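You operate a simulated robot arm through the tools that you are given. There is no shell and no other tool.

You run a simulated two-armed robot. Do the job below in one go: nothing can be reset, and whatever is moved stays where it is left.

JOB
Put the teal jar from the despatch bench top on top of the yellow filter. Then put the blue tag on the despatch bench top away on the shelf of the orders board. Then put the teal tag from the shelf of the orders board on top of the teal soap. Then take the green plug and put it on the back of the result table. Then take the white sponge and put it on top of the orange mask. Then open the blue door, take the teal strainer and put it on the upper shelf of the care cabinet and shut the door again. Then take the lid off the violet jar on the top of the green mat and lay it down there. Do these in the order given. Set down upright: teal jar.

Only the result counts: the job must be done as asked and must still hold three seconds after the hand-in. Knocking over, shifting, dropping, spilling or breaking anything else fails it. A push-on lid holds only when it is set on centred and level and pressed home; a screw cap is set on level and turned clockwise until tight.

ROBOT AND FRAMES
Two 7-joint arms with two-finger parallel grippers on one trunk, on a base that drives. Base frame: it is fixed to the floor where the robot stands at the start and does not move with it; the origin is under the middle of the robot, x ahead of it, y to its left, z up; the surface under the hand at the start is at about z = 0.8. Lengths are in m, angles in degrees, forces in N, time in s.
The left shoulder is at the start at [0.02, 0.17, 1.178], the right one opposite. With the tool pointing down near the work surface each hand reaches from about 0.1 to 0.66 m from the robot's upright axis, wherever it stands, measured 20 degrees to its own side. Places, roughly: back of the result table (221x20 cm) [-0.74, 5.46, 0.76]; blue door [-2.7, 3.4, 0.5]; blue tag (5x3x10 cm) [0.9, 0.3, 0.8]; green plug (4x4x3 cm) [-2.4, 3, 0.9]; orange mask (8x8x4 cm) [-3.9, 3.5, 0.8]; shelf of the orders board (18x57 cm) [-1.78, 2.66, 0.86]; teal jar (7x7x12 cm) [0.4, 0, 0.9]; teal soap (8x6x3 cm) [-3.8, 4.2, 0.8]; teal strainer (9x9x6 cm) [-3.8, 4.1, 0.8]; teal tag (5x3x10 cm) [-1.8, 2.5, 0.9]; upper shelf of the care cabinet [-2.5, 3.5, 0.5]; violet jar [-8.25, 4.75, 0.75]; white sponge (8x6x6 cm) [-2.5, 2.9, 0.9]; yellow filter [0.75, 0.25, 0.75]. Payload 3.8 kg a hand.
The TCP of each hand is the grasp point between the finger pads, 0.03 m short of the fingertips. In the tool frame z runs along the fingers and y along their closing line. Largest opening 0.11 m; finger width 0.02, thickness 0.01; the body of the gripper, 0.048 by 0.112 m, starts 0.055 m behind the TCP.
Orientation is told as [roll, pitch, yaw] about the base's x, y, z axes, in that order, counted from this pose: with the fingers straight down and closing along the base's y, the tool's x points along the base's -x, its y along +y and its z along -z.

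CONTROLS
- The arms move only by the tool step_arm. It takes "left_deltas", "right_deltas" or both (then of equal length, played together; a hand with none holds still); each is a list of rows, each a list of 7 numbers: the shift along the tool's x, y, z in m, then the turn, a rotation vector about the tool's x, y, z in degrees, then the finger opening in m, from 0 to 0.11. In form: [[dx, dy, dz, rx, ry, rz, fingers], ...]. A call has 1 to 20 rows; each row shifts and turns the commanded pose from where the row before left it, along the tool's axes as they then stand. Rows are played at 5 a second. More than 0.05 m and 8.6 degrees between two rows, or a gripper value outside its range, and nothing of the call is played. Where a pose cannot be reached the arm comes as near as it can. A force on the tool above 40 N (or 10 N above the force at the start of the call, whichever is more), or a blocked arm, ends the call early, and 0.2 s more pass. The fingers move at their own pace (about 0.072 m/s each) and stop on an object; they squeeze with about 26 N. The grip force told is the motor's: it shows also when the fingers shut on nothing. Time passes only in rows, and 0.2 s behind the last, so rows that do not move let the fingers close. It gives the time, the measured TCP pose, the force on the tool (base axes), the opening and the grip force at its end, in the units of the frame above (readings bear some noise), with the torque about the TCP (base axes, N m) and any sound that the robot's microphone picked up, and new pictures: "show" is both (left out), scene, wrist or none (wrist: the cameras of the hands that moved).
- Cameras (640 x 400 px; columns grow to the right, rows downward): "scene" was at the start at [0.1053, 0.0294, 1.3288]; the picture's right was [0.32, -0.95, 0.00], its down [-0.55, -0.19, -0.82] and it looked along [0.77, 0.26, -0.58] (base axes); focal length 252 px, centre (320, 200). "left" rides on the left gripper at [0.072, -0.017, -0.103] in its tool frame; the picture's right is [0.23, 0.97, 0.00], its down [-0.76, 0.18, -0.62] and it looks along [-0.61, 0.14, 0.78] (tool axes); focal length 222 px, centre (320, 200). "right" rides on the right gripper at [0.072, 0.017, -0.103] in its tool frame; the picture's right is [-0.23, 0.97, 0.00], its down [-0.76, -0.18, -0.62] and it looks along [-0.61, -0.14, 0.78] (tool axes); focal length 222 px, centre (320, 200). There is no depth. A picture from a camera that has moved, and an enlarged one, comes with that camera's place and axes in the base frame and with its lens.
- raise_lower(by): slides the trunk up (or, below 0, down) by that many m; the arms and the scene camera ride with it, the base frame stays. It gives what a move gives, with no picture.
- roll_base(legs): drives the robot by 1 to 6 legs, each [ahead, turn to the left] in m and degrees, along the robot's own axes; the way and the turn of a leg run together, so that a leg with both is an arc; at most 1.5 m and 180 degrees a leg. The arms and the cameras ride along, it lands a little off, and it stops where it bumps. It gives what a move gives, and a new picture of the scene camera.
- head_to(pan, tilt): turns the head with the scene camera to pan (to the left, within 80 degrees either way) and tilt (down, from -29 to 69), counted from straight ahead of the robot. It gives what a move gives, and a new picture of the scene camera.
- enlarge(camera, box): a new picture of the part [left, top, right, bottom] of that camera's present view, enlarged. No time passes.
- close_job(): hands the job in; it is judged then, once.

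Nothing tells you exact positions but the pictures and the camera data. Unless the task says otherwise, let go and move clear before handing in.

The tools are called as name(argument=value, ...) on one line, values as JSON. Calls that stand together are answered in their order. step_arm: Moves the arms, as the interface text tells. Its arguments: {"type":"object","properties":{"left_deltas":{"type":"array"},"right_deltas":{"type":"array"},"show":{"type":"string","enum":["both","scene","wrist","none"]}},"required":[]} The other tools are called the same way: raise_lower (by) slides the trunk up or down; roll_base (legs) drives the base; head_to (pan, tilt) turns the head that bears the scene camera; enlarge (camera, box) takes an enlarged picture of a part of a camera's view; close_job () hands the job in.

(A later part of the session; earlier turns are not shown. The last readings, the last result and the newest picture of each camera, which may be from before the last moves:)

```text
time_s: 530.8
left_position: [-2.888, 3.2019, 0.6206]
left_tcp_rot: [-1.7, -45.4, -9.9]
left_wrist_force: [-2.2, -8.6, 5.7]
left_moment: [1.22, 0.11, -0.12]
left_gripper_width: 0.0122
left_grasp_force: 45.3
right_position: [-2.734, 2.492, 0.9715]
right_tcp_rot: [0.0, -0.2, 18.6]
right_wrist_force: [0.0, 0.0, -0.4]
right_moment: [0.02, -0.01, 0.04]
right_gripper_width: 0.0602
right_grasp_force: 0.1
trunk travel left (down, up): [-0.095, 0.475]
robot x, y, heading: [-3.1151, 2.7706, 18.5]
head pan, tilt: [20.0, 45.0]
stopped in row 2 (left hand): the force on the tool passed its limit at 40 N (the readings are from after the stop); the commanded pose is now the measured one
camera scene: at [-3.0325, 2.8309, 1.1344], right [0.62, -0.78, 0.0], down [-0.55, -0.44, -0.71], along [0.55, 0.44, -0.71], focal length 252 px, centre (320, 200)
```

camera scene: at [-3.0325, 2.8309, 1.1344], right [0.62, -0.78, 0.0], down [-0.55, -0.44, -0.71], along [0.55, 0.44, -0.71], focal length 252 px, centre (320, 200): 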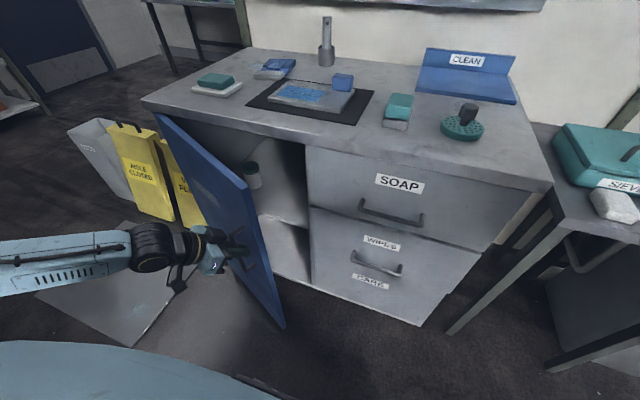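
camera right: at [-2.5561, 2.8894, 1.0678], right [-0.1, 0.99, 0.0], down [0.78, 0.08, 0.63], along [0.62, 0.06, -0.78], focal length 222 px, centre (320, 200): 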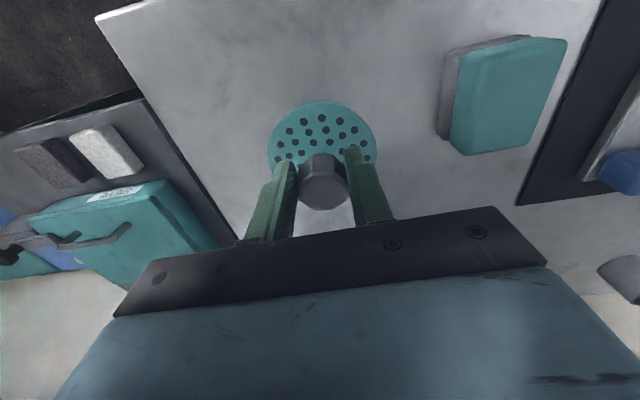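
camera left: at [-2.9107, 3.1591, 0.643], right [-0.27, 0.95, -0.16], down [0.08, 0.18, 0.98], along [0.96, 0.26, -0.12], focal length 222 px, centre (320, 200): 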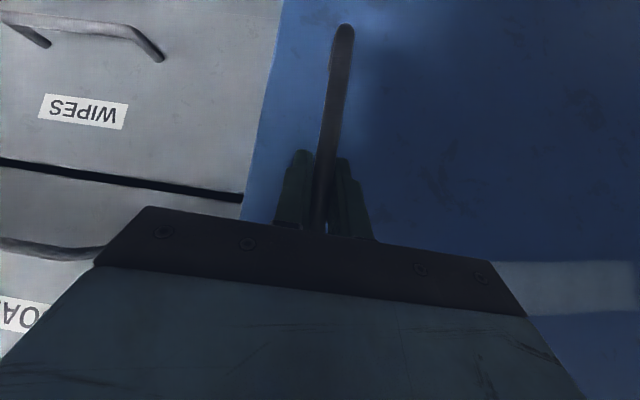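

The door is about 26° open and I can see the shelf inside. I release the handle, back the hand off, and then will push the door further from the inside with the robot standing further back.

step_arm(left_deltas=[[0, 0, 0, 0, 0, 0, 0.05], [0, 0, 0, 0, 0, 0, 0.06], [0, 0, 0, 0, 0, 0, 0.06], [0.015, 0, -0.015, 0, 0, 0, 0.06], [0.025, 0, -0.025, 0, 0, 0, 0.06], [0.025, 0, -0.025, 0, 0, 0, 0.06], [0, -0.03, 0, 0, 0, 0, 0.06], [0, -0.04, 0, -2.8, 0, -2.8, 0.03], [0, -0.04, 0, -2.8, 0, -2.8, 0.01], [0, -0.04, 0, -2.8, 0, -2.8, 0.0], [0, -0.04, 0, -2.8, 0, -2.8, 0.0], [0, 0, 0, 0, 0, 0, 0.0]])

```text
time_s: 533.4
left_position: [-2.9916, 3.0319, 0.6195]
left_tcp_rot: [-1.9, -44.8, 6.2]
left_wrist_force: [-0.2, -0.3, 0.0]
left_moment: [0.0, -0.04, 0.0]
left_gripper_width: 0.0001
left_grasp_force: 25.9
left hand out of reach, approached as far as the arm can: row 6
right_position: [-2.7343, 2.4931, 0.9712]
right_tcp_rot: [0.0, -0.1, 18.6]
right_wrist_force: [0.0, -0.6, 0.7]
right_moment: [-0.02, 0.02, -0.01]
right_gripper_width: 0.0602
right_grasp_force: 0.1
trunk travel left (down, up): [-0.095, 0.475]
robot x, y, heading: [-3.1166, 2.7732, 18.7]
head pan, tilt: [20.0, 45.0]
camera scene: at [-3.0323, 2.8317, 1.1343], right [0.62, -0.78, 0.0], down [-0.55, -0.44, -0.71], along [0.55, 0.44, -0.71], focal length 252 px, centre (320, 200)
camera left: at [-3.1132, 3.0031, 0.6426], right [-0.24, 0.95, -0.18], down [0.08, 0.21, 0.97], along [0.97, 0.22, -0.13], focal length 222 px, centre (320, 200)
```

scene: 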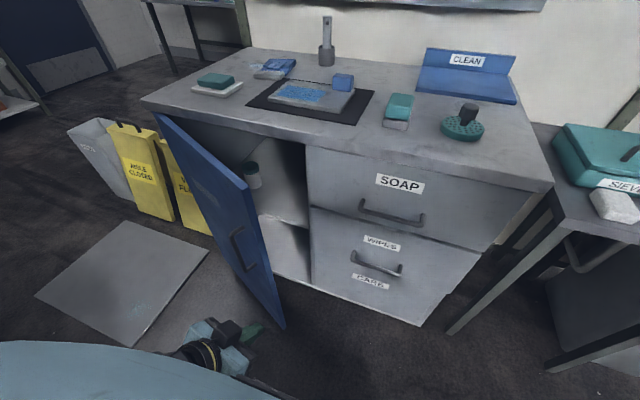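
left: 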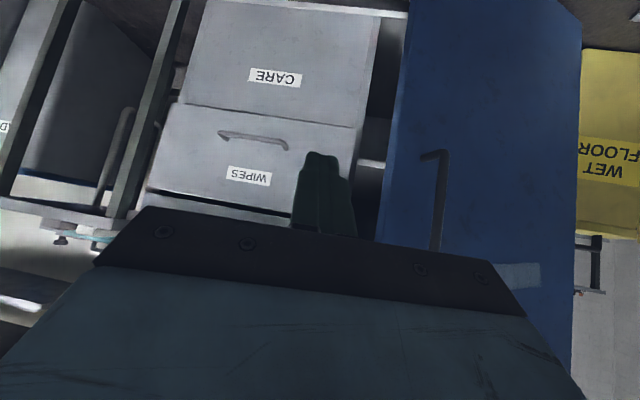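

The handle side is released and the door stays ajar. I bring the left hand up, back to pointing straight down, to push the door's inner edge from above.

step_arm(left_deltas=[[-0.03, 0, -0.03, 0, 0, 0, 0.0], [-0.03, 0, -0.03, 0, 0, 0, 0.0], [-0.03, 0, -0.03, 0, 0, 0, 0.0], [-0.03, 0, -0.03, 0, 0, 0, 0.0], [-0.03, 0, -0.03, 0, 0, 0, 0.0], [-0.03, 0, -0.03, 0, 0, 0, 0.0], [-0.03, 0, -0.03, 0, 0, 0, 0.0], [0, 0, 0, 0, 7.5, 0, 0.0], [0, 0, 0, 0, 7.5, 0, 0.0], [0, 0, 0, 0, 7.5, 0, 0.0], [0, 0, 0, 0, 7.5, 0, 0.0], [0, 0, 0, 0, 7.5, 0, 0.0], [0, 0, 0, 0, 7.5, 0, 0.0], [0, 0, 0, 0, 0, 0, 0.0]])

```text
time_s: 536.4
left_position: [-2.894, 3.0872, 0.6742]
left_tcp_rot: [-1.3, 0.3, 5.1]
left_wrist_force: [0.1, -0.1, -0.2]
left_moment: [-0.02, -0.01, 0.01]
left_gripper_width: 0.0
left_grasp_force: 26.0
left hand out of reach, approached as far as the arm can: row 1, 2, 3, 4, 5, 6, 7
right_position: [-2.7339, 2.4928, 0.9719]
right_tcp_rot: [0.0, -0.2, 18.5]
right_wrist_force: [0.7, 0.9, -0.7]
right_moment: [0.03, -0.02, 0.01]
right_gripper_width: 0.0599
right_grasp_force: 0.1
trunk travel left (down, up): [-0.095, 0.475]
robot x, y, heading: [-3.1194, 2.7718, 18.8]
head pan, tilt: [20.0, 45.0]
camera scene: at [-3.0322, 2.8318, 1.1343], right [0.62, -0.78, 0.0], down [-0.55, -0.44, -0.71], along [0.55, 0.44, -0.71], focal length 252 px, centre (320, 200)
camera left: at [-2.9633, 3.0649, 0.7795], right [-0.31, 0.95, -0.02], down [0.75, 0.26, 0.61], along [0.59, 0.18, -0.79], focal length 222 px, centre (320, 200)
```

scene: 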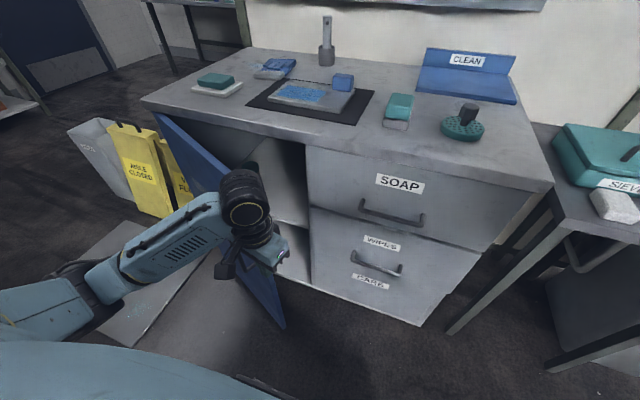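
left: 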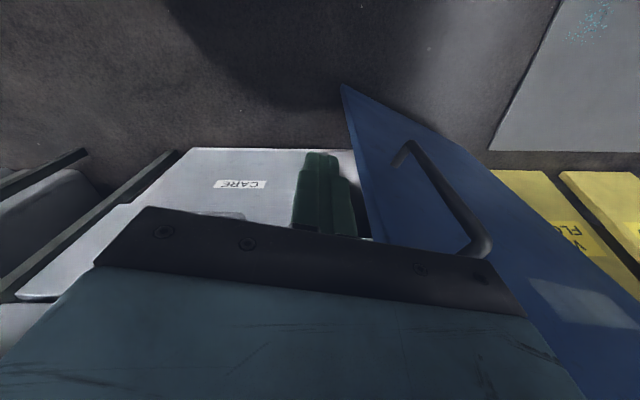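

step_arm(left_deltas=[[0, 0, -0.04, 0, 0, 0, 0.0], [0, 0, -0.04, 0, 0, 0, 0.0], [0, 0, -0.04, 0, 0, 0, 0.0], [0, 0, -0.04, 0, 0, 0, 0.0], [0, 0, -0.04, 0, 0, 0, 0.0], [0, 0, -0.04, 0, 0, 0, 0.0], [0, 0, -0.04, 0, 0, 0, 0.0], [0, 0, 0, -1.3, 0, 0, 0.0], [0, 0, 0, 0, 0, -6.5, 0.0], [0, 0, 0, 0, 0, -6.5, 0.0], [0, 0, 0, 0, 0, 0, 0.0]])

head_to(pan=35, tilt=45)

```text
time_s: 538.8
left_position: [-2.8935, 3.0928, 0.9542]
left_tcp_rot: [0.2, 0.2, 18.0]
left_wrist_force: [-0.2, 0.5, 0.9]
left_moment: [0.0, -0.03, -0.01]
left_gripper_width: 0.0001
left_grasp_force: 26.1
right_position: [-2.7344, 2.4939, 0.9705]
right_tcp_rot: [0.0, -0.2, 18.7]
right_wrist_force: [-0.4, -0.2, 1.4]
right_moment: [0.03, 0.0, 0.03]
right_gripper_width: 0.06
right_grasp_force: 0.1
trunk travel left (down, up): [-0.095, 0.475]
robot x, y, heading: [-3.1179, 2.7713, 18.5]
head pan, tilt: [20.0, 45.0]
camera scene: at [-3.0322, 2.8318, 1.1343], right [0.62, -0.78, 0.0], down [-0.55, -0.44, -0.71], along [0.55, 0.44, -0.71], focal length 252 px, centre (320, 200)
camera left: at [-2.9554, 3.0536, 1.0589], right [-0.52, 0.86, 0.0], down [0.67, 0.4, 0.62], along [0.53, 0.32, -0.78], focal length 222 px, centre (320, 200)
```

scene: 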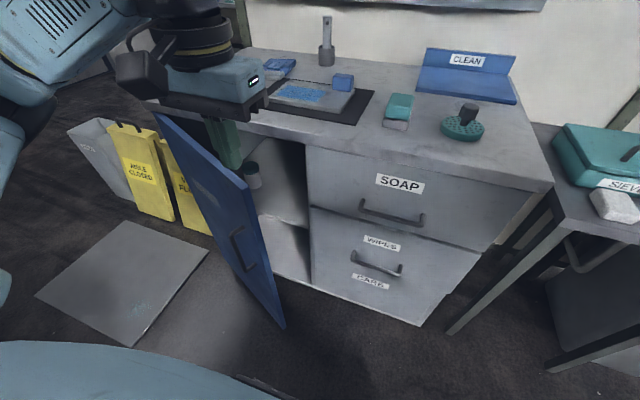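
left: 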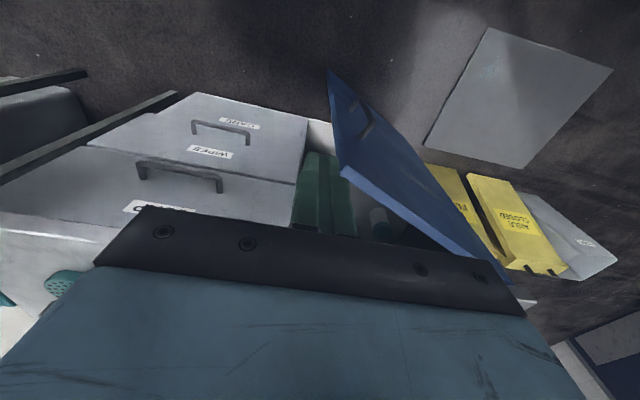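

```text
time_s: 539.6
left_position: [-2.8924, 3.0944, 0.9554]
left_tcp_rot: [0.1, 0.2, 17.9]
left_wrist_force: [0.4, -0.5, 0.9]
left_moment: [-0.02, 0.02, -0.01]
left_gripper_width: 0.0
left_grasp_force: 26.1
right_position: [-2.7347, 2.4933, 0.9711]
right_tcp_rot: [0.1, -0.2, 18.6]
right_wrist_force: [0.2, -0.1, -0.3]
right_moment: [0.0, -0.03, 0.04]
right_gripper_width: 0.0598
right_grasp_force: 0.1
trunk travel left (down, up): [-0.095, 0.475]
robot x, y, heading: [-3.1158, 2.7688, 18.6]
head pan, tilt: [35.0, 45.0]
camera scene: at [-3.0475, 2.8464, 1.1343], right [0.81, -0.59, 0.0], down [-0.42, -0.57, -0.71], along [0.42, 0.57, -0.71], focal length 252 px, centre (320, 200)
```

scene: 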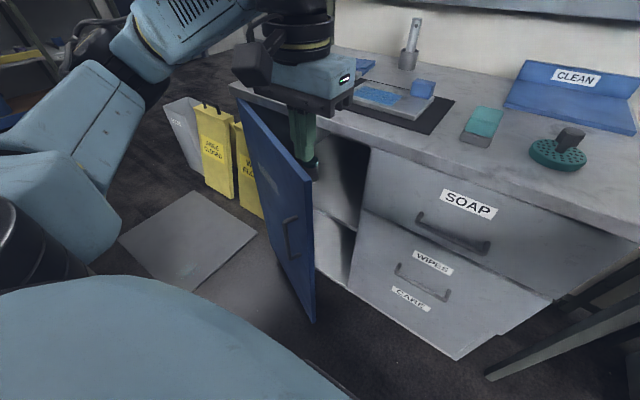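

The door's top corner is near (a −1.74, b 3.87). I move the closed fingers above the gap behind the door and dip them in.

step_arm(left_deltas=[[-0.0402, 0.023, 0, 0, 0, 0, 0.0], [-0.0402, 0.023, 0, 0, 0, 0, 0.0], [-0.0402, 0.023, 0, 0, 0, 0, 0.0], [-0.0402, 0.023, 0, 0, 0, 0, 0.0], [0, 0, 0.04, 0, 0, 0, 0.0], [0, 0, 0.04, 0, 0, 0, 0.0], [0, 0, 0, 0, 0, 0, 0.0]])

```text
time_s: 541.2
left_position: [-2.7676, 3.2299, 0.8745]
left_tcp_rot: [0.1, 0.1, 17.9]
left_wrist_force: [-1.3, 1.0, -0.3]
left_moment: [0.03, 0.01, 0.02]
left_gripper_width: 0.0
left_grasp_force: 26.0
right_position: [-2.7334, 2.4927, 0.9709]
right_tcp_rot: [-0.1, -0.2, 18.6]
right_wrist_force: [0.2, -0.5, 0.3]
right_moment: [-0.01, 0.0, 0.0]
right_gripper_width: 0.0601
right_grasp_force: 0.1
trunk travel left (down, up): [-0.095, 0.475]
robot x, y, heading: [-3.1156, 2.7701, 18.7]
head pan, tilt: [35.0, 45.0]
camera scene: at [-3.0475, 2.8464, 1.1343], right [0.81, -0.59, 0.0], down [-0.42, -0.57, -0.71], along [0.42, 0.57, -0.71], focal length 252 px, centre (320, 200)
camera left: at [-2.8304, 3.1906, 0.9793], right [-0.52, 0.86, 0.0], down [0.67, 0.4, 0.62], along [0.53, 0.32, -0.78], focal length 222 px, centre (320, 200)
```

scene: 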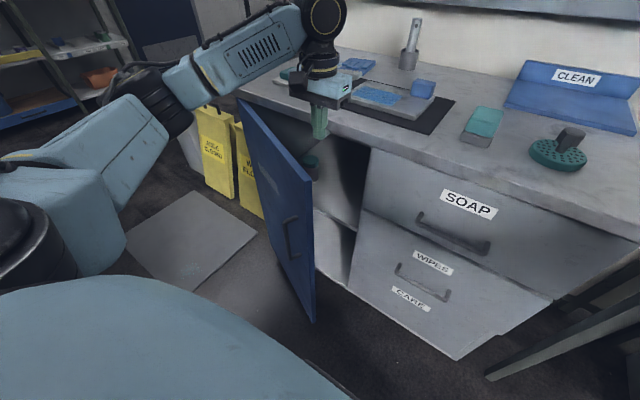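
left: 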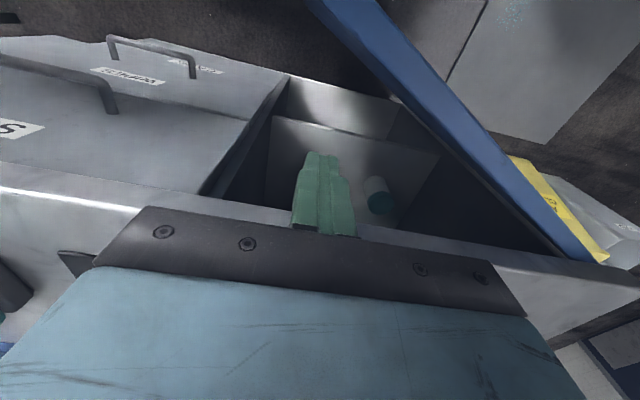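

step_arm(left_deltas=[[0, 0, 0.035, 0, 0, 0, 0.0], [0, 0, 0.035, 0, 0, 0, 0.0], [0, 0, 0, 0, 0, 0, 0.0]], show="none")

step_arm(left_deltas=[[0.025, 0.01, 0, 0, 0, 0, 0.0], [0.025, 0.01, 0, 0, 0, 0, 0.0], [0.025, 0.01, 0, 0, 0, 0, 0.0], [0.025, 0.012, 0, 0, 0, 0, 0.0], [0, 0, 0, 0, 0, 0, 0.0]])

```text
time_s: 542.0
left_position: [-2.7688, 3.2289, 0.804]
left_tcp_rot: [0.1, 0.2, 17.9]
left_wrist_force: [0.4, 0.9, 0.7]
left_moment: [-0.01, -0.01, -0.01]
left_gripper_width: 0.0
left_grasp_force: 25.7
right_position: [-2.7345, 2.4934, 0.9715]
right_tcp_rot: [0.0, -0.2, 18.6]
right_wrist_force: [-0.3, 0.6, 0.6]
right_moment: [-0.01, -0.01, 0.0]
right_gripper_width: 0.0601
right_grasp_force: 0.0
trunk travel left (down, up): [-0.095, 0.475]
robot x, y, heading: [-3.1166, 2.7721, 18.5]
head pan, tilt: [35.0, 45.0]
```

```text
time_s: 543.2
left_position: [-2.8768, 3.2406, 0.806]
left_tcp_rot: [-0.1, 0.2, 17.9]
left_wrist_force: [-0.6, 0.0, 0.5]
left_moment: [0.0, 0.01, -0.01]
left_gripper_width: 0.0002
left_grasp_force: 25.5
right_position: [-2.7338, 2.4937, 0.9707]
right_tcp_rot: [0.0, -0.1, 18.6]
right_wrist_force: [-0.2, 0.8, -0.5]
right_moment: [-0.01, 0.0, -0.04]
right_gripper_width: 0.0597
right_grasp_force: 0.0
trunk travel left (down, up): [-0.095, 0.475]
robot x, y, heading: [-3.1162, 2.7735, 18.6]
head pan, tilt: [35.0, 45.0]
camera scene: at [-3.0476, 2.8464, 1.1343], right [0.81, -0.59, 0.0], down [-0.42, -0.57, -0.71], along [0.42, 0.57, -0.71], focal length 252 px, centre (320, 200)
camera left: at [-2.9395, 3.2003, 0.9097], right [-0.52, 0.86, 0.0], down [0.67, 0.4, 0.62], along [0.53, 0.32, -0.78], focal length 222 px, centre (320, 200)
```

scene: 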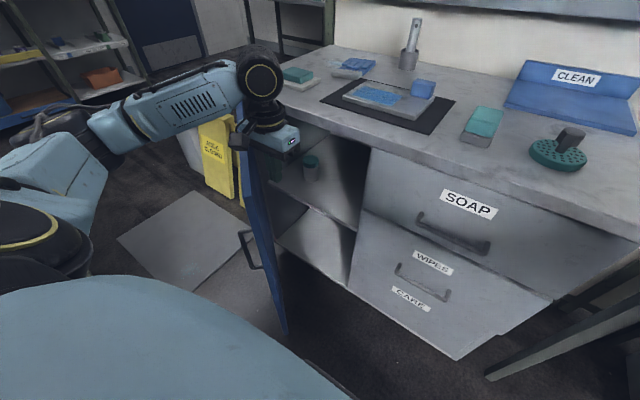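
left: 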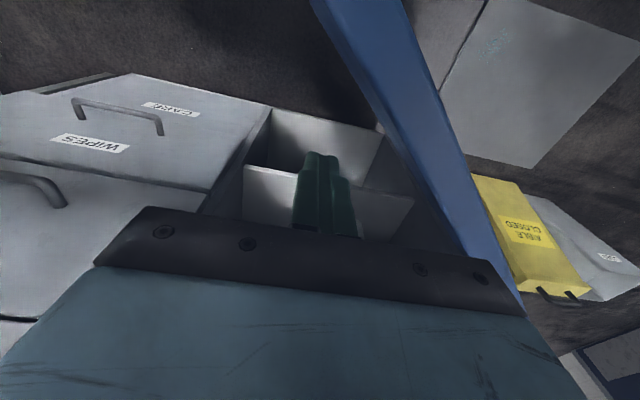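

The door swings further. I keep pushing along its arc.

step_arm(left_deltas=[[0.0257, 0.0304, 0, 0, 0, 0, 0.0], [0.0257, 0.0304, 0, 0, 0, 0, 0.0], [0.0257, 0.0304, 0, 0, 0, 0, 0.0], [0.0257, 0.0304, 0, 0, 0, 0, 0.0], [0.0257, 0.0304, 0, 0, 0, 0, 0.0], [0, 0, 0, 0, 0, 0, 0.0]])

```text
time_s: 544.6
left_position: [-3.046, 3.3444, 0.8062]
left_tcp_rot: [0.0, 0.2, 18.0]
left_wrist_force: [0.1, 0.3, -1.0]
left_moment: [-0.01, -0.01, 0.0]
left_gripper_width: 0.0001
left_grasp_force: 26.0
right_position: [-2.7347, 2.494, 0.9713]
right_tcp_rot: [0.0, -0.2, 18.7]
right_wrist_force: [0.2, -0.2, 0.3]
right_moment: [0.01, 0.0, 0.0]
right_gripper_width: 0.0599
right_grasp_force: 0.0
trunk travel left (down, up): [-0.095, 0.475]
robot x, y, heading: [-3.1178, 2.7735, 18.8]
head pan, tilt: [35.0, 45.0]
camera scene: at [-3.0476, 2.8464, 1.1342], right [0.81, -0.59, 0.0], down [-0.42, -0.57, -0.71], along [0.42, 0.57, -0.71], focal length 252 px, centre (320, 200)
camera left: at [-3.1081, 3.3052, 0.9098], right [-0.52, 0.86, 0.0], down [0.67, 0.4, 0.62], along [0.53, 0.32, -0.78], focal length 222 px, centre (320, 200)
```

scene: 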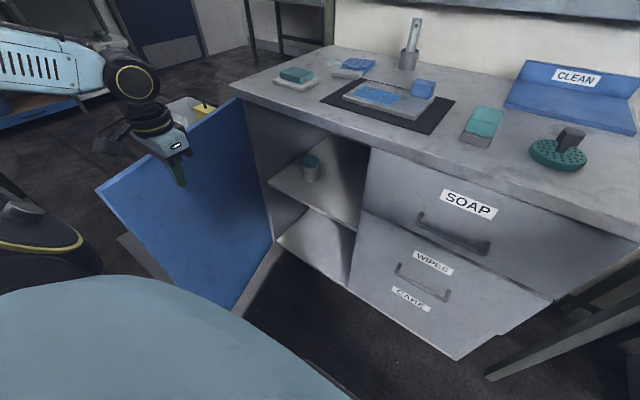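
left: 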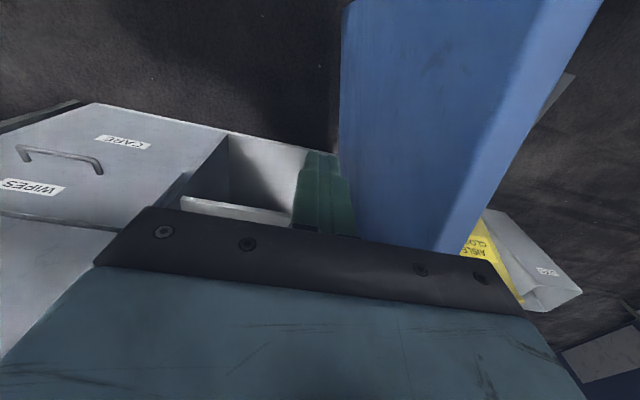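

The door is open about 80° and the upper shelf (z ≈ 0.51) is accessible, with a small jar at its left. I lift the hand out and bring it in front of the strainer, tilted 45°.

step_arm(left_deltas=[[0, -0.01, -0.04, 0, 0, 0, 0.0], [0, -0.01, -0.045, 0, 0, 0, 0.02], [0, 0, -0.045, 0, 0, 0, 0.04], [0, 0, -0.045, 0, 0, 0, 0.06], [-0.0143, -0.0433, 0, 0, 0, 0, 0.065], [-0.0143, -0.0433, 0, 0, 0, 0, 0.065], [-0.0143, -0.0433, 0, 0, 0, 0, 0.065], [-0.0143, -0.0433, 0, 0, 0, 0, 0.065], [-0.0143, -0.0433, 0, 0, 0, 0, 0.065], [-0.0143, -0.0433, 0, 0, 0, 0, 0.065], [-0.0143, -0.0433, 0, 0, 0, 0, 0.065], [-0.0143, -0.0433, 0, 0, 0, 0, 0.065], [-0.0143, -0.0433, 0, 0, 0, 0, 0.065], [-0.0143, -0.0433, 0, 0, 0, 0, 0.065], [-0.0143, -0.0433, 0, 0, 0, 0, 0.065], [-0.0143, -0.0433, 0, 0, 0, 0, 0.065], [0, 0, 0, 0, 0, 0, 0.065]])

```text
time_s: 548.2
left_position: [-2.7949, 3.003, 0.983]
left_tcp_rot: [-0.1, 0.2, 18.1]
left_wrist_force: [-0.1, -0.7, -0.1]
left_moment: [-0.02, -0.02, 0.02]
left_gripper_width: 0.0651
left_grasp_force: 0.1
left hand out of reach, approached as far as the arm can: row 13, 14, 15, 16
right_position: [-2.7346, 2.4937, 0.9715]
right_tcp_rot: [0.0, -0.3, 18.6]
right_wrist_force: [0.8, -0.8, 0.0]
right_moment: [0.01, -0.02, 0.01]
right_gripper_width: 0.0599
right_grasp_force: 0.0
trunk travel left (down, up): [-0.095, 0.475]
robot x, y, heading: [-3.1156, 2.775, 18.7]
head pan, tilt: [35.0, 45.0]
camera scene: at [-3.0476, 2.8465, 1.1343], right [0.81, -0.59, 0.0], down [-0.42, -0.57, -0.71], along [0.42, 0.57, -0.71], focal length 252 px, centre (320, 200)
camera left: at [-2.8571, 2.9636, 1.0869], right [-0.52, 0.86, 0.0], down [0.67, 0.41, 0.62], along [0.53, 0.32, -0.78], focal length 222 px, centre (320, 200)
```

scene: 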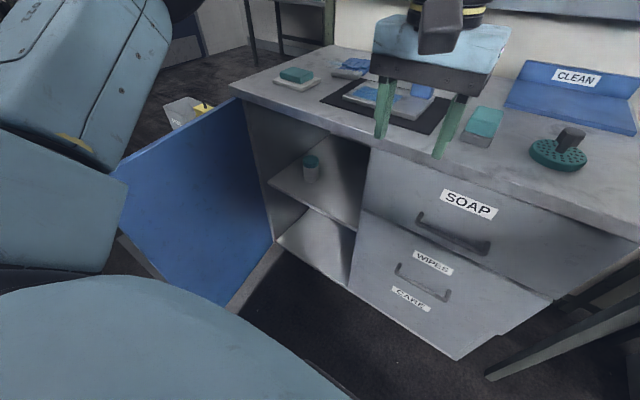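
left: 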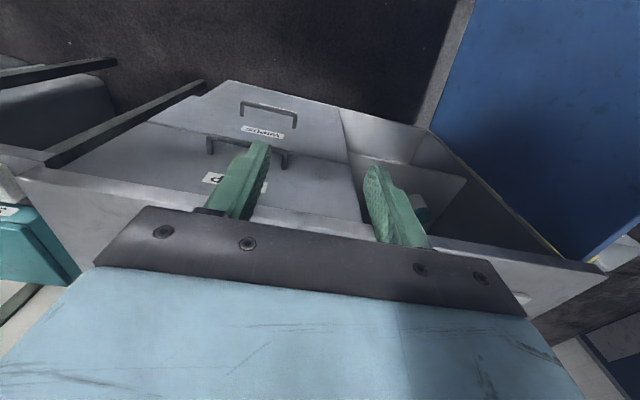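

step_arm(left_deltas=[[0, 0, 0, 0, -7.5, 0, 0.065], [0, 0, 0, 0, -7.5, 0, 0.065], [-0.02, 0, 0.02, 0, -7.5, 0, 0.065], [-0.02, 0, 0.02, 0, -7.5, 0, 0.065], [-0.02, 0, 0.02, 0, -7.5, 0, 0.065], [0, 0, 0, 0, -7.5, 0, 0.065], [0, -0.04, 0, 0, 0, 0, 0.065], [0, -0.04, 0, 0, 0, 0, 0.065], [0, -0.04, 0, 0, 0, 0, 0.065], [0, 0, 0, 0, 0, 0, 0.065]])

```text
time_s: 550.4
left_position: [-2.715, 3.0076, 0.9492]
left_tcp_rot: [0.0, -44.8, 17.9]
left_wrist_force: [0.6, -0.2, -0.2]
left_moment: [0.0, -0.01, 0.0]
left_gripper_width: 0.0652
left_grasp_force: 0.0
left hand out of reach, approached as far as the arm can: row 7, 8, 9
right_position: [-2.7341, 2.4934, 0.9714]
right_tcp_rot: [0.0, -0.1, 18.6]
right_wrist_force: [0.2, 0.0, 0.1]
right_moment: [0.0, 0.0, 0.0]
right_gripper_width: 0.0602
right_grasp_force: 0.1
trunk travel left (down, up): [-0.095, 0.475]
robot x, y, heading: [-3.117, 2.7743, 19.0]
head pan, tilt: [35.0, 45.0]
camera scene: at [-3.0475, 2.8465, 1.1343], right [0.81, -0.59, 0.0], down [-0.42, -0.57, -0.71], along [0.42, 0.57, -0.71], focal length 252 px, centre (320, 200)
camera left: at [-2.8269, 2.9529, 0.9723], right [-0.45, 0.88, -0.16], down [0.04, 0.2, 0.98], along [0.89, 0.44, -0.13], focal length 222 px, centre (320, 200)
```

scene: 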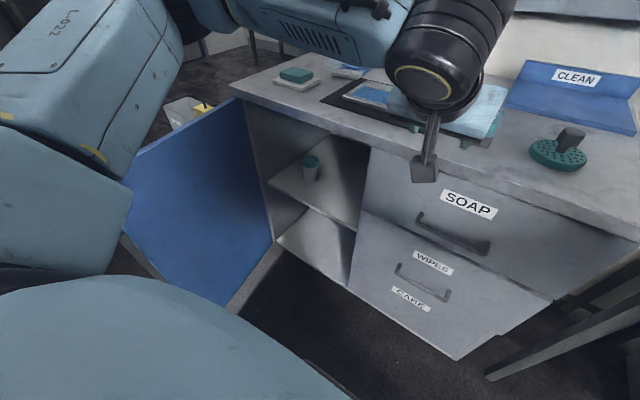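
left: 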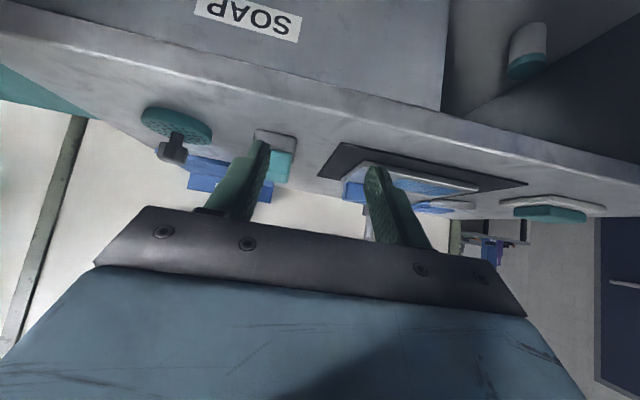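

The left arm cannot reach that far across. I turn the robot 25° to the right so the strainer lies in front of the left hand.

roll_base(legs=[[0, -26]])

head_to(pan=25, tilt=40)

enlarge(camera="left", box=[0, 0, 640, 400])

```text
time_s: 552.1
left_position: [-2.652, 2.8111, 0.9491]
left_tcp_rot: [0.0, -44.8, -7.7]
left_wrist_force: [0.4, -0.5, 0.7]
left_moment: [-0.02, 0.0, -0.03]
left_gripper_width: 0.065
left_grasp_force: 0.0
right_position: [-2.8928, 2.3546, 0.9715]
right_tcp_rot: [0.1, -0.2, -7.1]
right_wrist_force: [0.2, 0.3, 0.0]
right_moment: [-0.01, -0.01, 0.01]
right_gripper_width: 0.0601
right_grasp_force: 0.0
trunk travel left (down, up): [-0.095, 0.475]
robot x, y, heading: [-3.1147, 2.7712, -7.2]
head pan, tilt: [35.0, 45.0]
camera scene: at [-3.0231, 2.8095, 1.1343], right [0.47, -0.88, 0.0], down [-0.62, -0.33, -0.71], along [0.62, 0.33, -0.71], focal length 252 px, centre (320, 200)
```

scene: 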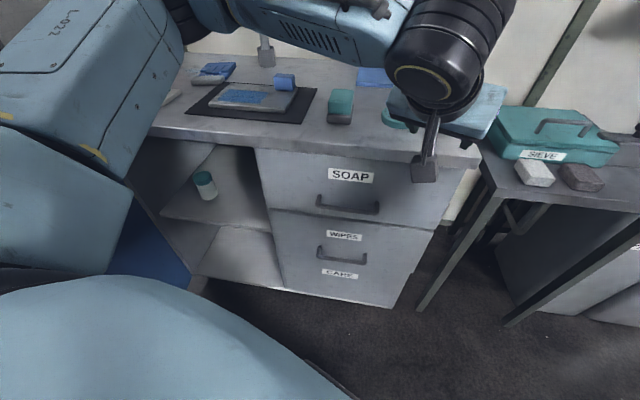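

```text
time_s: 552.8
left_position: [-2.6536, 2.8102, 0.9497]
left_tcp_rot: [0.0, -44.9, -7.8]
left_wrist_force: [-0.4, -0.6, 0.8]
left_moment: [0.03, 0.0, -0.06]
left_gripper_width: 0.065
left_grasp_force: 0.0
right_position: [-2.8935, 2.3551, 0.9707]
right_tcp_rot: [0.0, -0.3, -7.1]
right_wrist_force: [0.2, -0.6, 0.6]
right_moment: [-0.03, 0.03, 0.03]
right_gripper_width: 0.06
right_grasp_force: 0.1
trunk travel left (down, up): [-0.095, 0.475]
robot x, y, heading: [-3.1141, 2.7732, -7.0]
head pan, tilt: [25.0, 40.0]
camera scene: at [-3.0139, 2.7979, 1.1415], right [0.31, -0.95, 0.0], down [-0.61, -0.2, -0.77], along [0.73, 0.24, -0.64], focal length 252 px, centre (320, 200)
```

scene: 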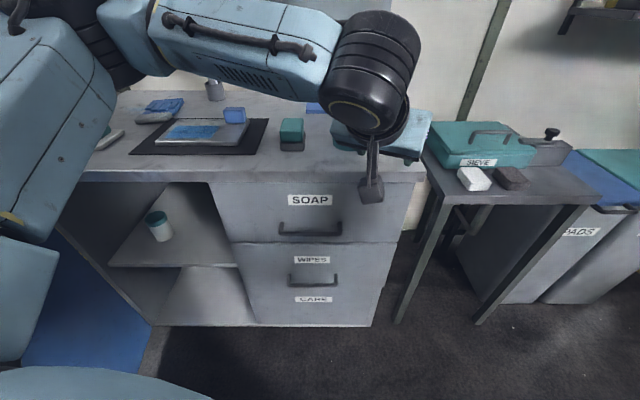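

```text
1.00 times, centred on (320, 200) of left (not enlarged: the box is as wide or as high as the picture)
camera zoom: at [-2.7772, 2.8096, 0.9724], right [-0.03, 0.99, -0.16], down [0.12, 0.16, 0.98], along [0.99, 0.01, -0.13], focal length 222 px, centre (320, 200)
```

zoom: 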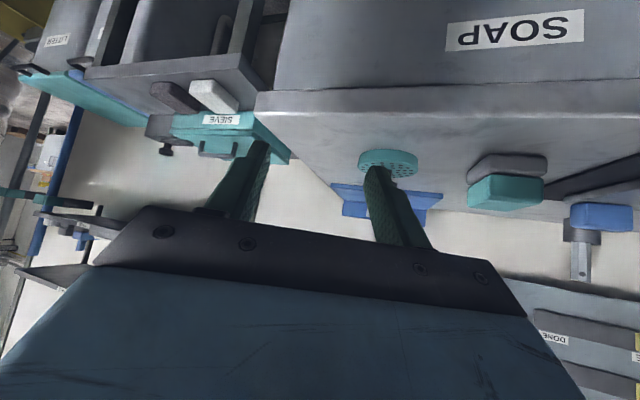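

step_arm(left_deltas=[[-0.0213, 0.0269, 0.0153, 0, 0, 0, 0.065], [-0.0213, 0.0269, 0.0153, 0, 0, 0, 0.065], [-0.0213, 0.0269, 0.0153, 0, 0, 0, 0.065], [-0.0213, 0.0269, 0.0153, 0, 0, 0, 0.065], [0, 0, 0, 0, 0, 0, 0.065]])

enlarge(camera="left", box=[200, 60, 440, 240])

enlarge(camera="scene", box=[260, 60, 460, 200])

```text
time_s: 554.0
left_position: [-2.5343, 2.9025, 0.9667]
left_tcp_rot: [0.0, -44.8, -7.8]
left_wrist_force: [-0.1, -0.1, -0.2]
left_moment: [0.01, -0.02, -0.02]
left_gripper_width: 0.0652
left_grasp_force: 0.2
right_position: [-2.8948, 2.3555, 0.9711]
right_tcp_rot: [0.0, -0.2, -7.1]
right_wrist_force: [0.4, -0.5, 0.3]
right_moment: [0.0, 0.02, 0.02]
right_gripper_width: 0.0598
right_grasp_force: 0.1
trunk travel left (down, up): [-0.095, 0.475]
robot x, y, heading: [-3.1188, 2.7726, -6.8]
head pan, tilt: [25.0, 40.0]
camera scene: at [-3.0139, 2.7978, 1.1415], right [0.31, -0.95, 0.0], down [-0.61, -0.2, -0.77], along [0.73, 0.24, -0.64], focal length 252 px, centre (320, 200)
camera left: at [-2.6594, 2.9017, 0.9885], right [-0.03, 0.99, -0.16], down [0.12, 0.16, 0.98], along [0.99, 0.01, -0.13], focal length 222 px, centre (320, 200)
```

scene: 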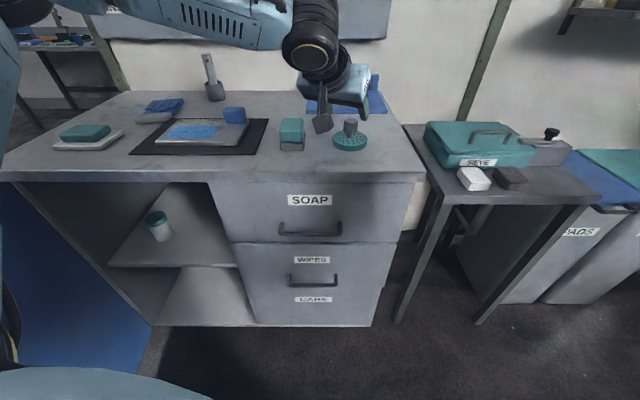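
left: 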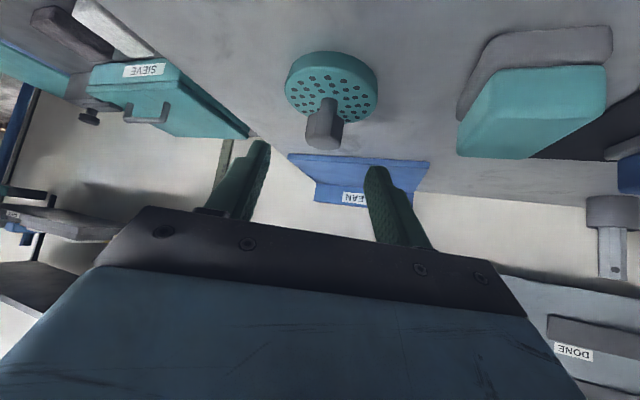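

```text
2.22 times, centred on (320, 150) of left
camera zoom: at [-2.6594, 2.9017, 0.9885], right [-0.03, 0.99, -0.16], down [0.12, 0.16, 0.98], along [0.99, 0.01, -0.13], focal length 494 px, centre (320, 311)
```

zoom: 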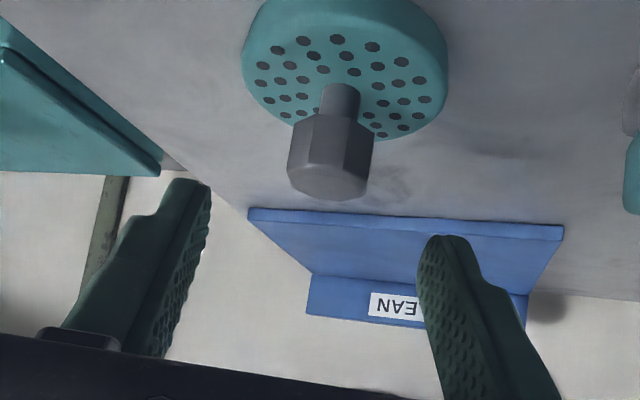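

```text
2.86 times, centred on (360, 130) of scene
camera zoom: at [-3.0139, 2.7978, 1.1415], right [0.31, -0.95, 0.0], down [-0.61, -0.2, -0.77], along [0.73, 0.24, -0.64], focal length 720 px, centre (206, 400)
```

zoom: 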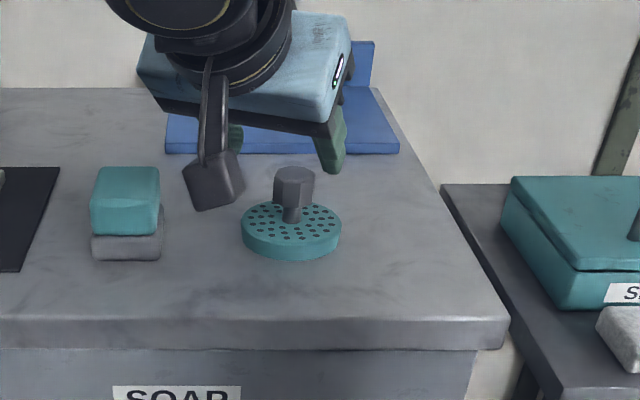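

The tilted fingers line up with the strainer's knob. I move in along the finger axis and grip.

step_arm(left_deltas=[[0, 0.004, 0.03, 0, 0, 0, 0.065], [0, 0, 0.03, 0, 0, 0, 0.065], [0, 0, 0.022, 0, 0, 0, 0.065], [0, 0, 0, 0, 0, 0, 0.065]])

enlarge(camera="left", box=[200, 60, 440, 240])

enlarge(camera="scene", box=[260, 60, 460, 200])

```text
time_s: 555.0
left_position: [-2.4777, 2.8992, 0.9073]
left_tcp_rot: [-0.1, -44.8, -7.8]
left_wrist_force: [0.6, 0.3, 0.4]
left_moment: [0.0, 0.02, 0.0]
left_gripper_width: 0.0649
left_grasp_force: 0.1
right_position: [-2.8941, 2.3549, 0.9706]
right_tcp_rot: [-0.1, -0.1, -7.1]
right_wrist_force: [-0.1, -0.4, 0.9]
right_moment: [0.03, 0.02, -0.04]
right_gripper_width: 0.0599
right_grasp_force: 0.0
trunk travel left (down, up): [-0.095, 0.475]
robot x, y, heading: [-3.1173, 2.7712, -7.1]
head pan, tilt: [25.0, 40.0]
camera scene: at [-3.014, 2.7978, 1.1415], right [0.31, -0.95, 0.0], down [-0.61, -0.2, -0.77], along [0.73, 0.24, -0.64], focal length 252 px, centre (320, 200)
camera left: at [-2.6024, 2.898, 0.9308], right [-0.03, 0.99, -0.16], down [0.12, 0.16, 0.98], along [0.99, 0.01, -0.13], focal length 222 px, centre (320, 200)
```

scene: 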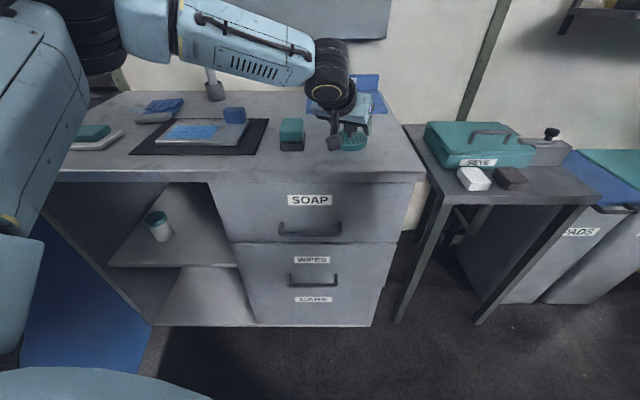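
left: 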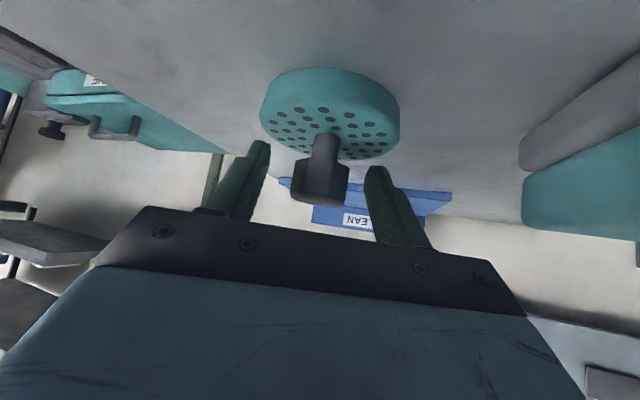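

```text
2.22 times, centred on (320, 150) of left
camera zoom: at [-2.6024, 2.898, 0.9308], right [-0.03, 0.99, -0.16], down [0.12, 0.16, 0.98], along [0.99, 0.01, -0.13], focal length 494 px, centre (320, 311)
```

zoom: 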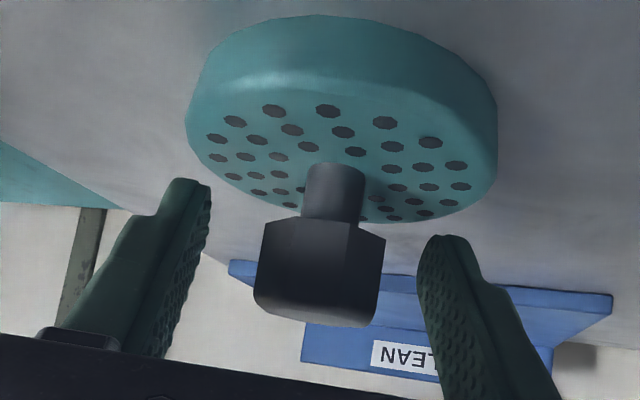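

```text
2.86 times, centred on (360, 130) of scene
camera zoom: at [-3.014, 2.7978, 1.1415], right [0.31, -0.95, 0.0], down [-0.61, -0.2, -0.77], along [0.73, 0.24, -0.64], focal length 720 px, centre (206, 400)
```

zoom: 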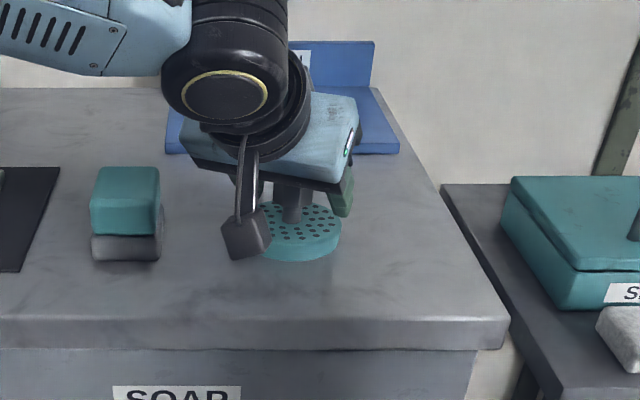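

step_arm(left_deltas=[[0, 0, 0, 0, 0, 0, 0.04], [0, 0, 0, 0, 0, 0, 0.015], [0, 0, 0, 0, 0, 0, 0.015], [0, 0, 0, 0, 0, 0, 0.015], [0, 0, 0, 0, 0, 0, 0.015]], show="wrist")

enlarge(camera="left", box=[200, 60, 440, 240])

```text
time_s: 556.2
left_position: [-2.478, 2.9001, 0.9074]
left_tcp_rot: [0.0, -44.7, -7.9]
left_wrist_force: [-0.7, 0.3, 0.3]
left_moment: [-0.01, -0.01, 0.02]
left_gripper_width: 0.0328
left_grasp_force: 25.9
right_position: [-2.8945, 2.3549, 0.9716]
right_tcp_rot: [0.0, -0.2, -7.0]
right_wrist_force: [-0.9, 0.9, 1.2]
right_moment: [0.0, -0.01, -0.02]
right_gripper_width: 0.0602
right_grasp_force: 0.1
trunk travel left (down, up): [-0.095, 0.475]
robot x, y, heading: [-3.116, 2.7736, -7.1]
head pan, tilt: [25.0, 40.0]
camera left: at [-2.6026, 2.8981, 0.9307], right [-0.03, 0.99, -0.16], down [0.12, 0.16, 0.98], along [0.99, 0.01, -0.13], focal length 222 px, centre (320, 200)
```

left: 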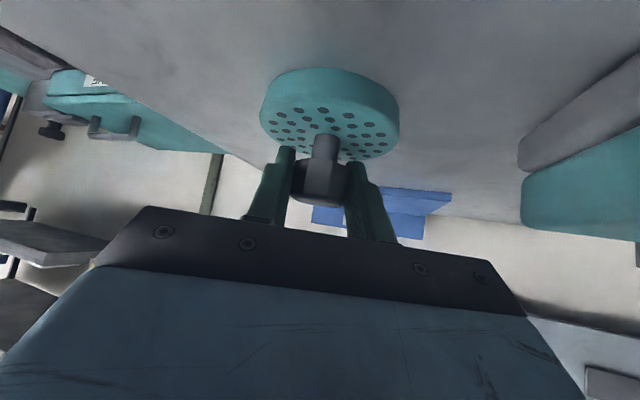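

```text
2.22 times, centred on (320, 150) of left
camera zoom: at [-2.6026, 2.8981, 0.9307], right [-0.03, 0.99, -0.16], down [0.12, 0.16, 0.98], along [0.99, 0.01, -0.13], focal length 494 px, centre (320, 311)
```

zoom: 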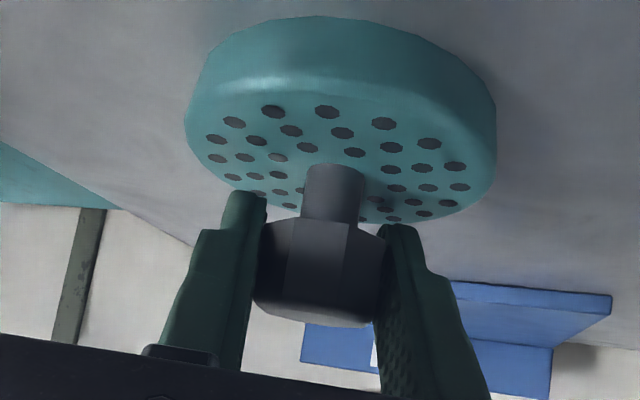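

The strainer is held at a slant. I lift it, draw back from the counter, then turn the base back towards the cabinet opening.

step_arm(left_deltas=[[-0.0212, 0, -0.0213, 0, 0, 0, 0.015], [-0.0212, 0, -0.0213, 0, 0, 0, 0.015], [0.0284, 0, -0.0282, 0, 0, 0, 0.015], [0.0284, 0, -0.0282, 0, 0, 0, 0.015], [0.0284, 0, -0.0282, 0, 0, 0, 0.015], [0.0284, 0, -0.0282, 0, 0, 0, 0.015], [0, 0, 0, 0, 0, 0, 0.015]])

```text
time_s: 557.8
left_position: [-2.6357, 2.9205, 0.9693]
left_tcp_rot: [0.1, -44.8, -7.9]
left_wrist_force: [0.3, -0.5, -0.9]
left_moment: [0.01, 0.0, -0.01]
left_gripper_width: 0.0331
left_grasp_force: 26.2
right_position: [-2.8936, 2.3562, 0.9712]
right_tcp_rot: [0.0, -0.2, -7.2]
right_wrist_force: [0.9, 0.2, -0.5]
right_moment: [-0.01, 0.0, 0.01]
right_gripper_width: 0.0601
right_grasp_force: 0.0
trunk travel left (down, up): [-0.095, 0.475]
robot x, y, heading: [-3.1158, 2.7694, -6.6]
head pan, tilt: [25.0, 40.0]
camera scene: at [-3.0138, 2.7978, 1.1415], right [0.31, -0.95, 0.0], down [-0.61, -0.2, -0.77], along [0.73, 0.24, -0.64], focal length 252 px, centre (320, 200)
camera left: at [-2.761, 2.9195, 0.9911], right [-0.03, 0.99, -0.16], down [0.12, 0.16, 0.98], along [0.99, 0.01, -0.13], focal length 222 px, centre (320, 200)
```

scene: 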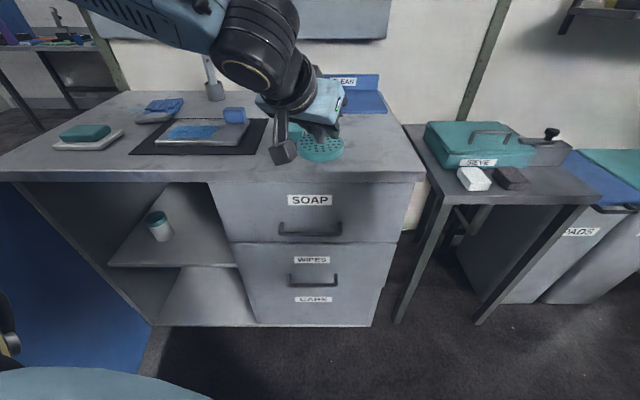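
left: 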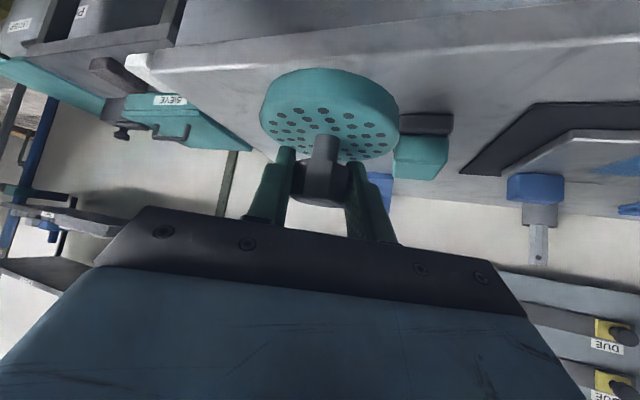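

roll_base(legs=[[0, 25]])

head_to(pan=25, tilt=45)

```text
time_s: 559.5
left_position: [-2.7423, 3.1088, 0.9682]
left_tcp_rot: [0.0, -44.9, 17.1]
left_wrist_force: [-0.2, 0.2, -0.9]
left_moment: [0.01, -0.02, 0.01]
left_gripper_width: 0.0331
left_grasp_force: 26.4
right_position: [-2.7374, 2.4881, 0.9716]
right_tcp_rot: [-0.1, -0.1, 17.8]
right_wrist_force: [0.5, 0.8, -0.4]
right_moment: [-0.01, 0.03, 0.02]
right_gripper_width: 0.0597
right_grasp_force: 0.0
trunk travel left (down, up): [-0.095, 0.475]
robot x, y, heading: [-3.1177, 2.7725, 17.9]
head pan, tilt: [25.0, 40.0]
camera scene: at [-3.0333, 2.8388, 1.1415], right [0.68, -0.73, 0.0], down [-0.47, -0.44, -0.77], along [0.56, 0.52, -0.64], focal length 252 px, centre (320, 200)
```

scene: 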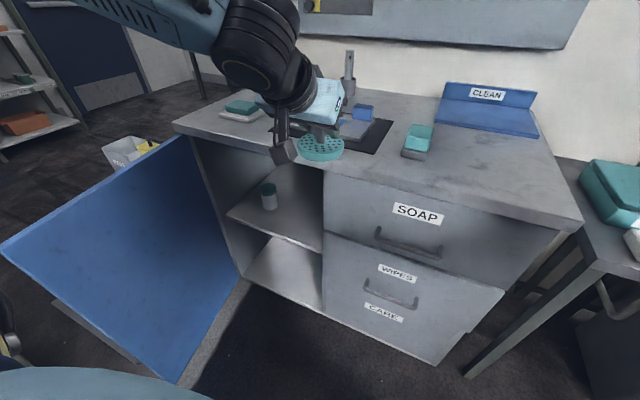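

```text
time_s: 560.2
left_position: [-2.7431, 3.11, 0.9683]
left_tcp_rot: [0.0, -44.8, 17.1]
left_wrist_force: [-0.9, -0.3, -1.8]
left_moment: [-0.03, 0.01, -0.02]
left_gripper_width: 0.0328
left_grasp_force: 25.9
right_position: [-2.7383, 2.4887, 0.9714]
right_tcp_rot: [0.0, -0.2, 17.9]
right_wrist_force: [0.0, -0.9, 0.7]
right_moment: [0.0, -0.01, 0.03]
right_gripper_width: 0.06
right_grasp_force: 0.1
trunk travel left (down, up): [-0.095, 0.475]
robot x, y, heading: [-3.117, 2.7722, 18.0]
head pan, tilt: [25.0, 45.0]
camera scene: at [-3.036, 2.8361, 1.1343], right [0.68, -0.73, 0.0], down [-0.52, -0.48, -0.71], along [0.52, 0.48, -0.71], focal length 252 px, centre (320, 200)
```

scene: 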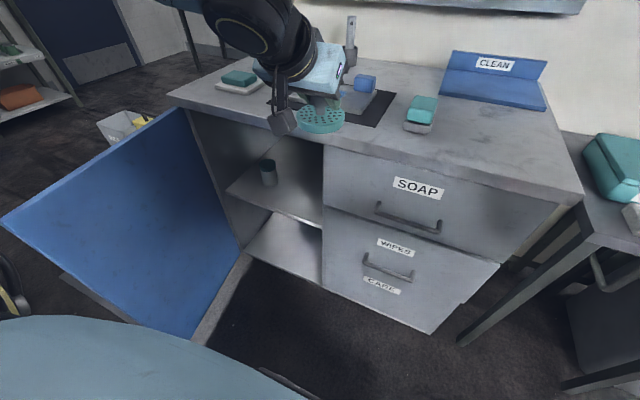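

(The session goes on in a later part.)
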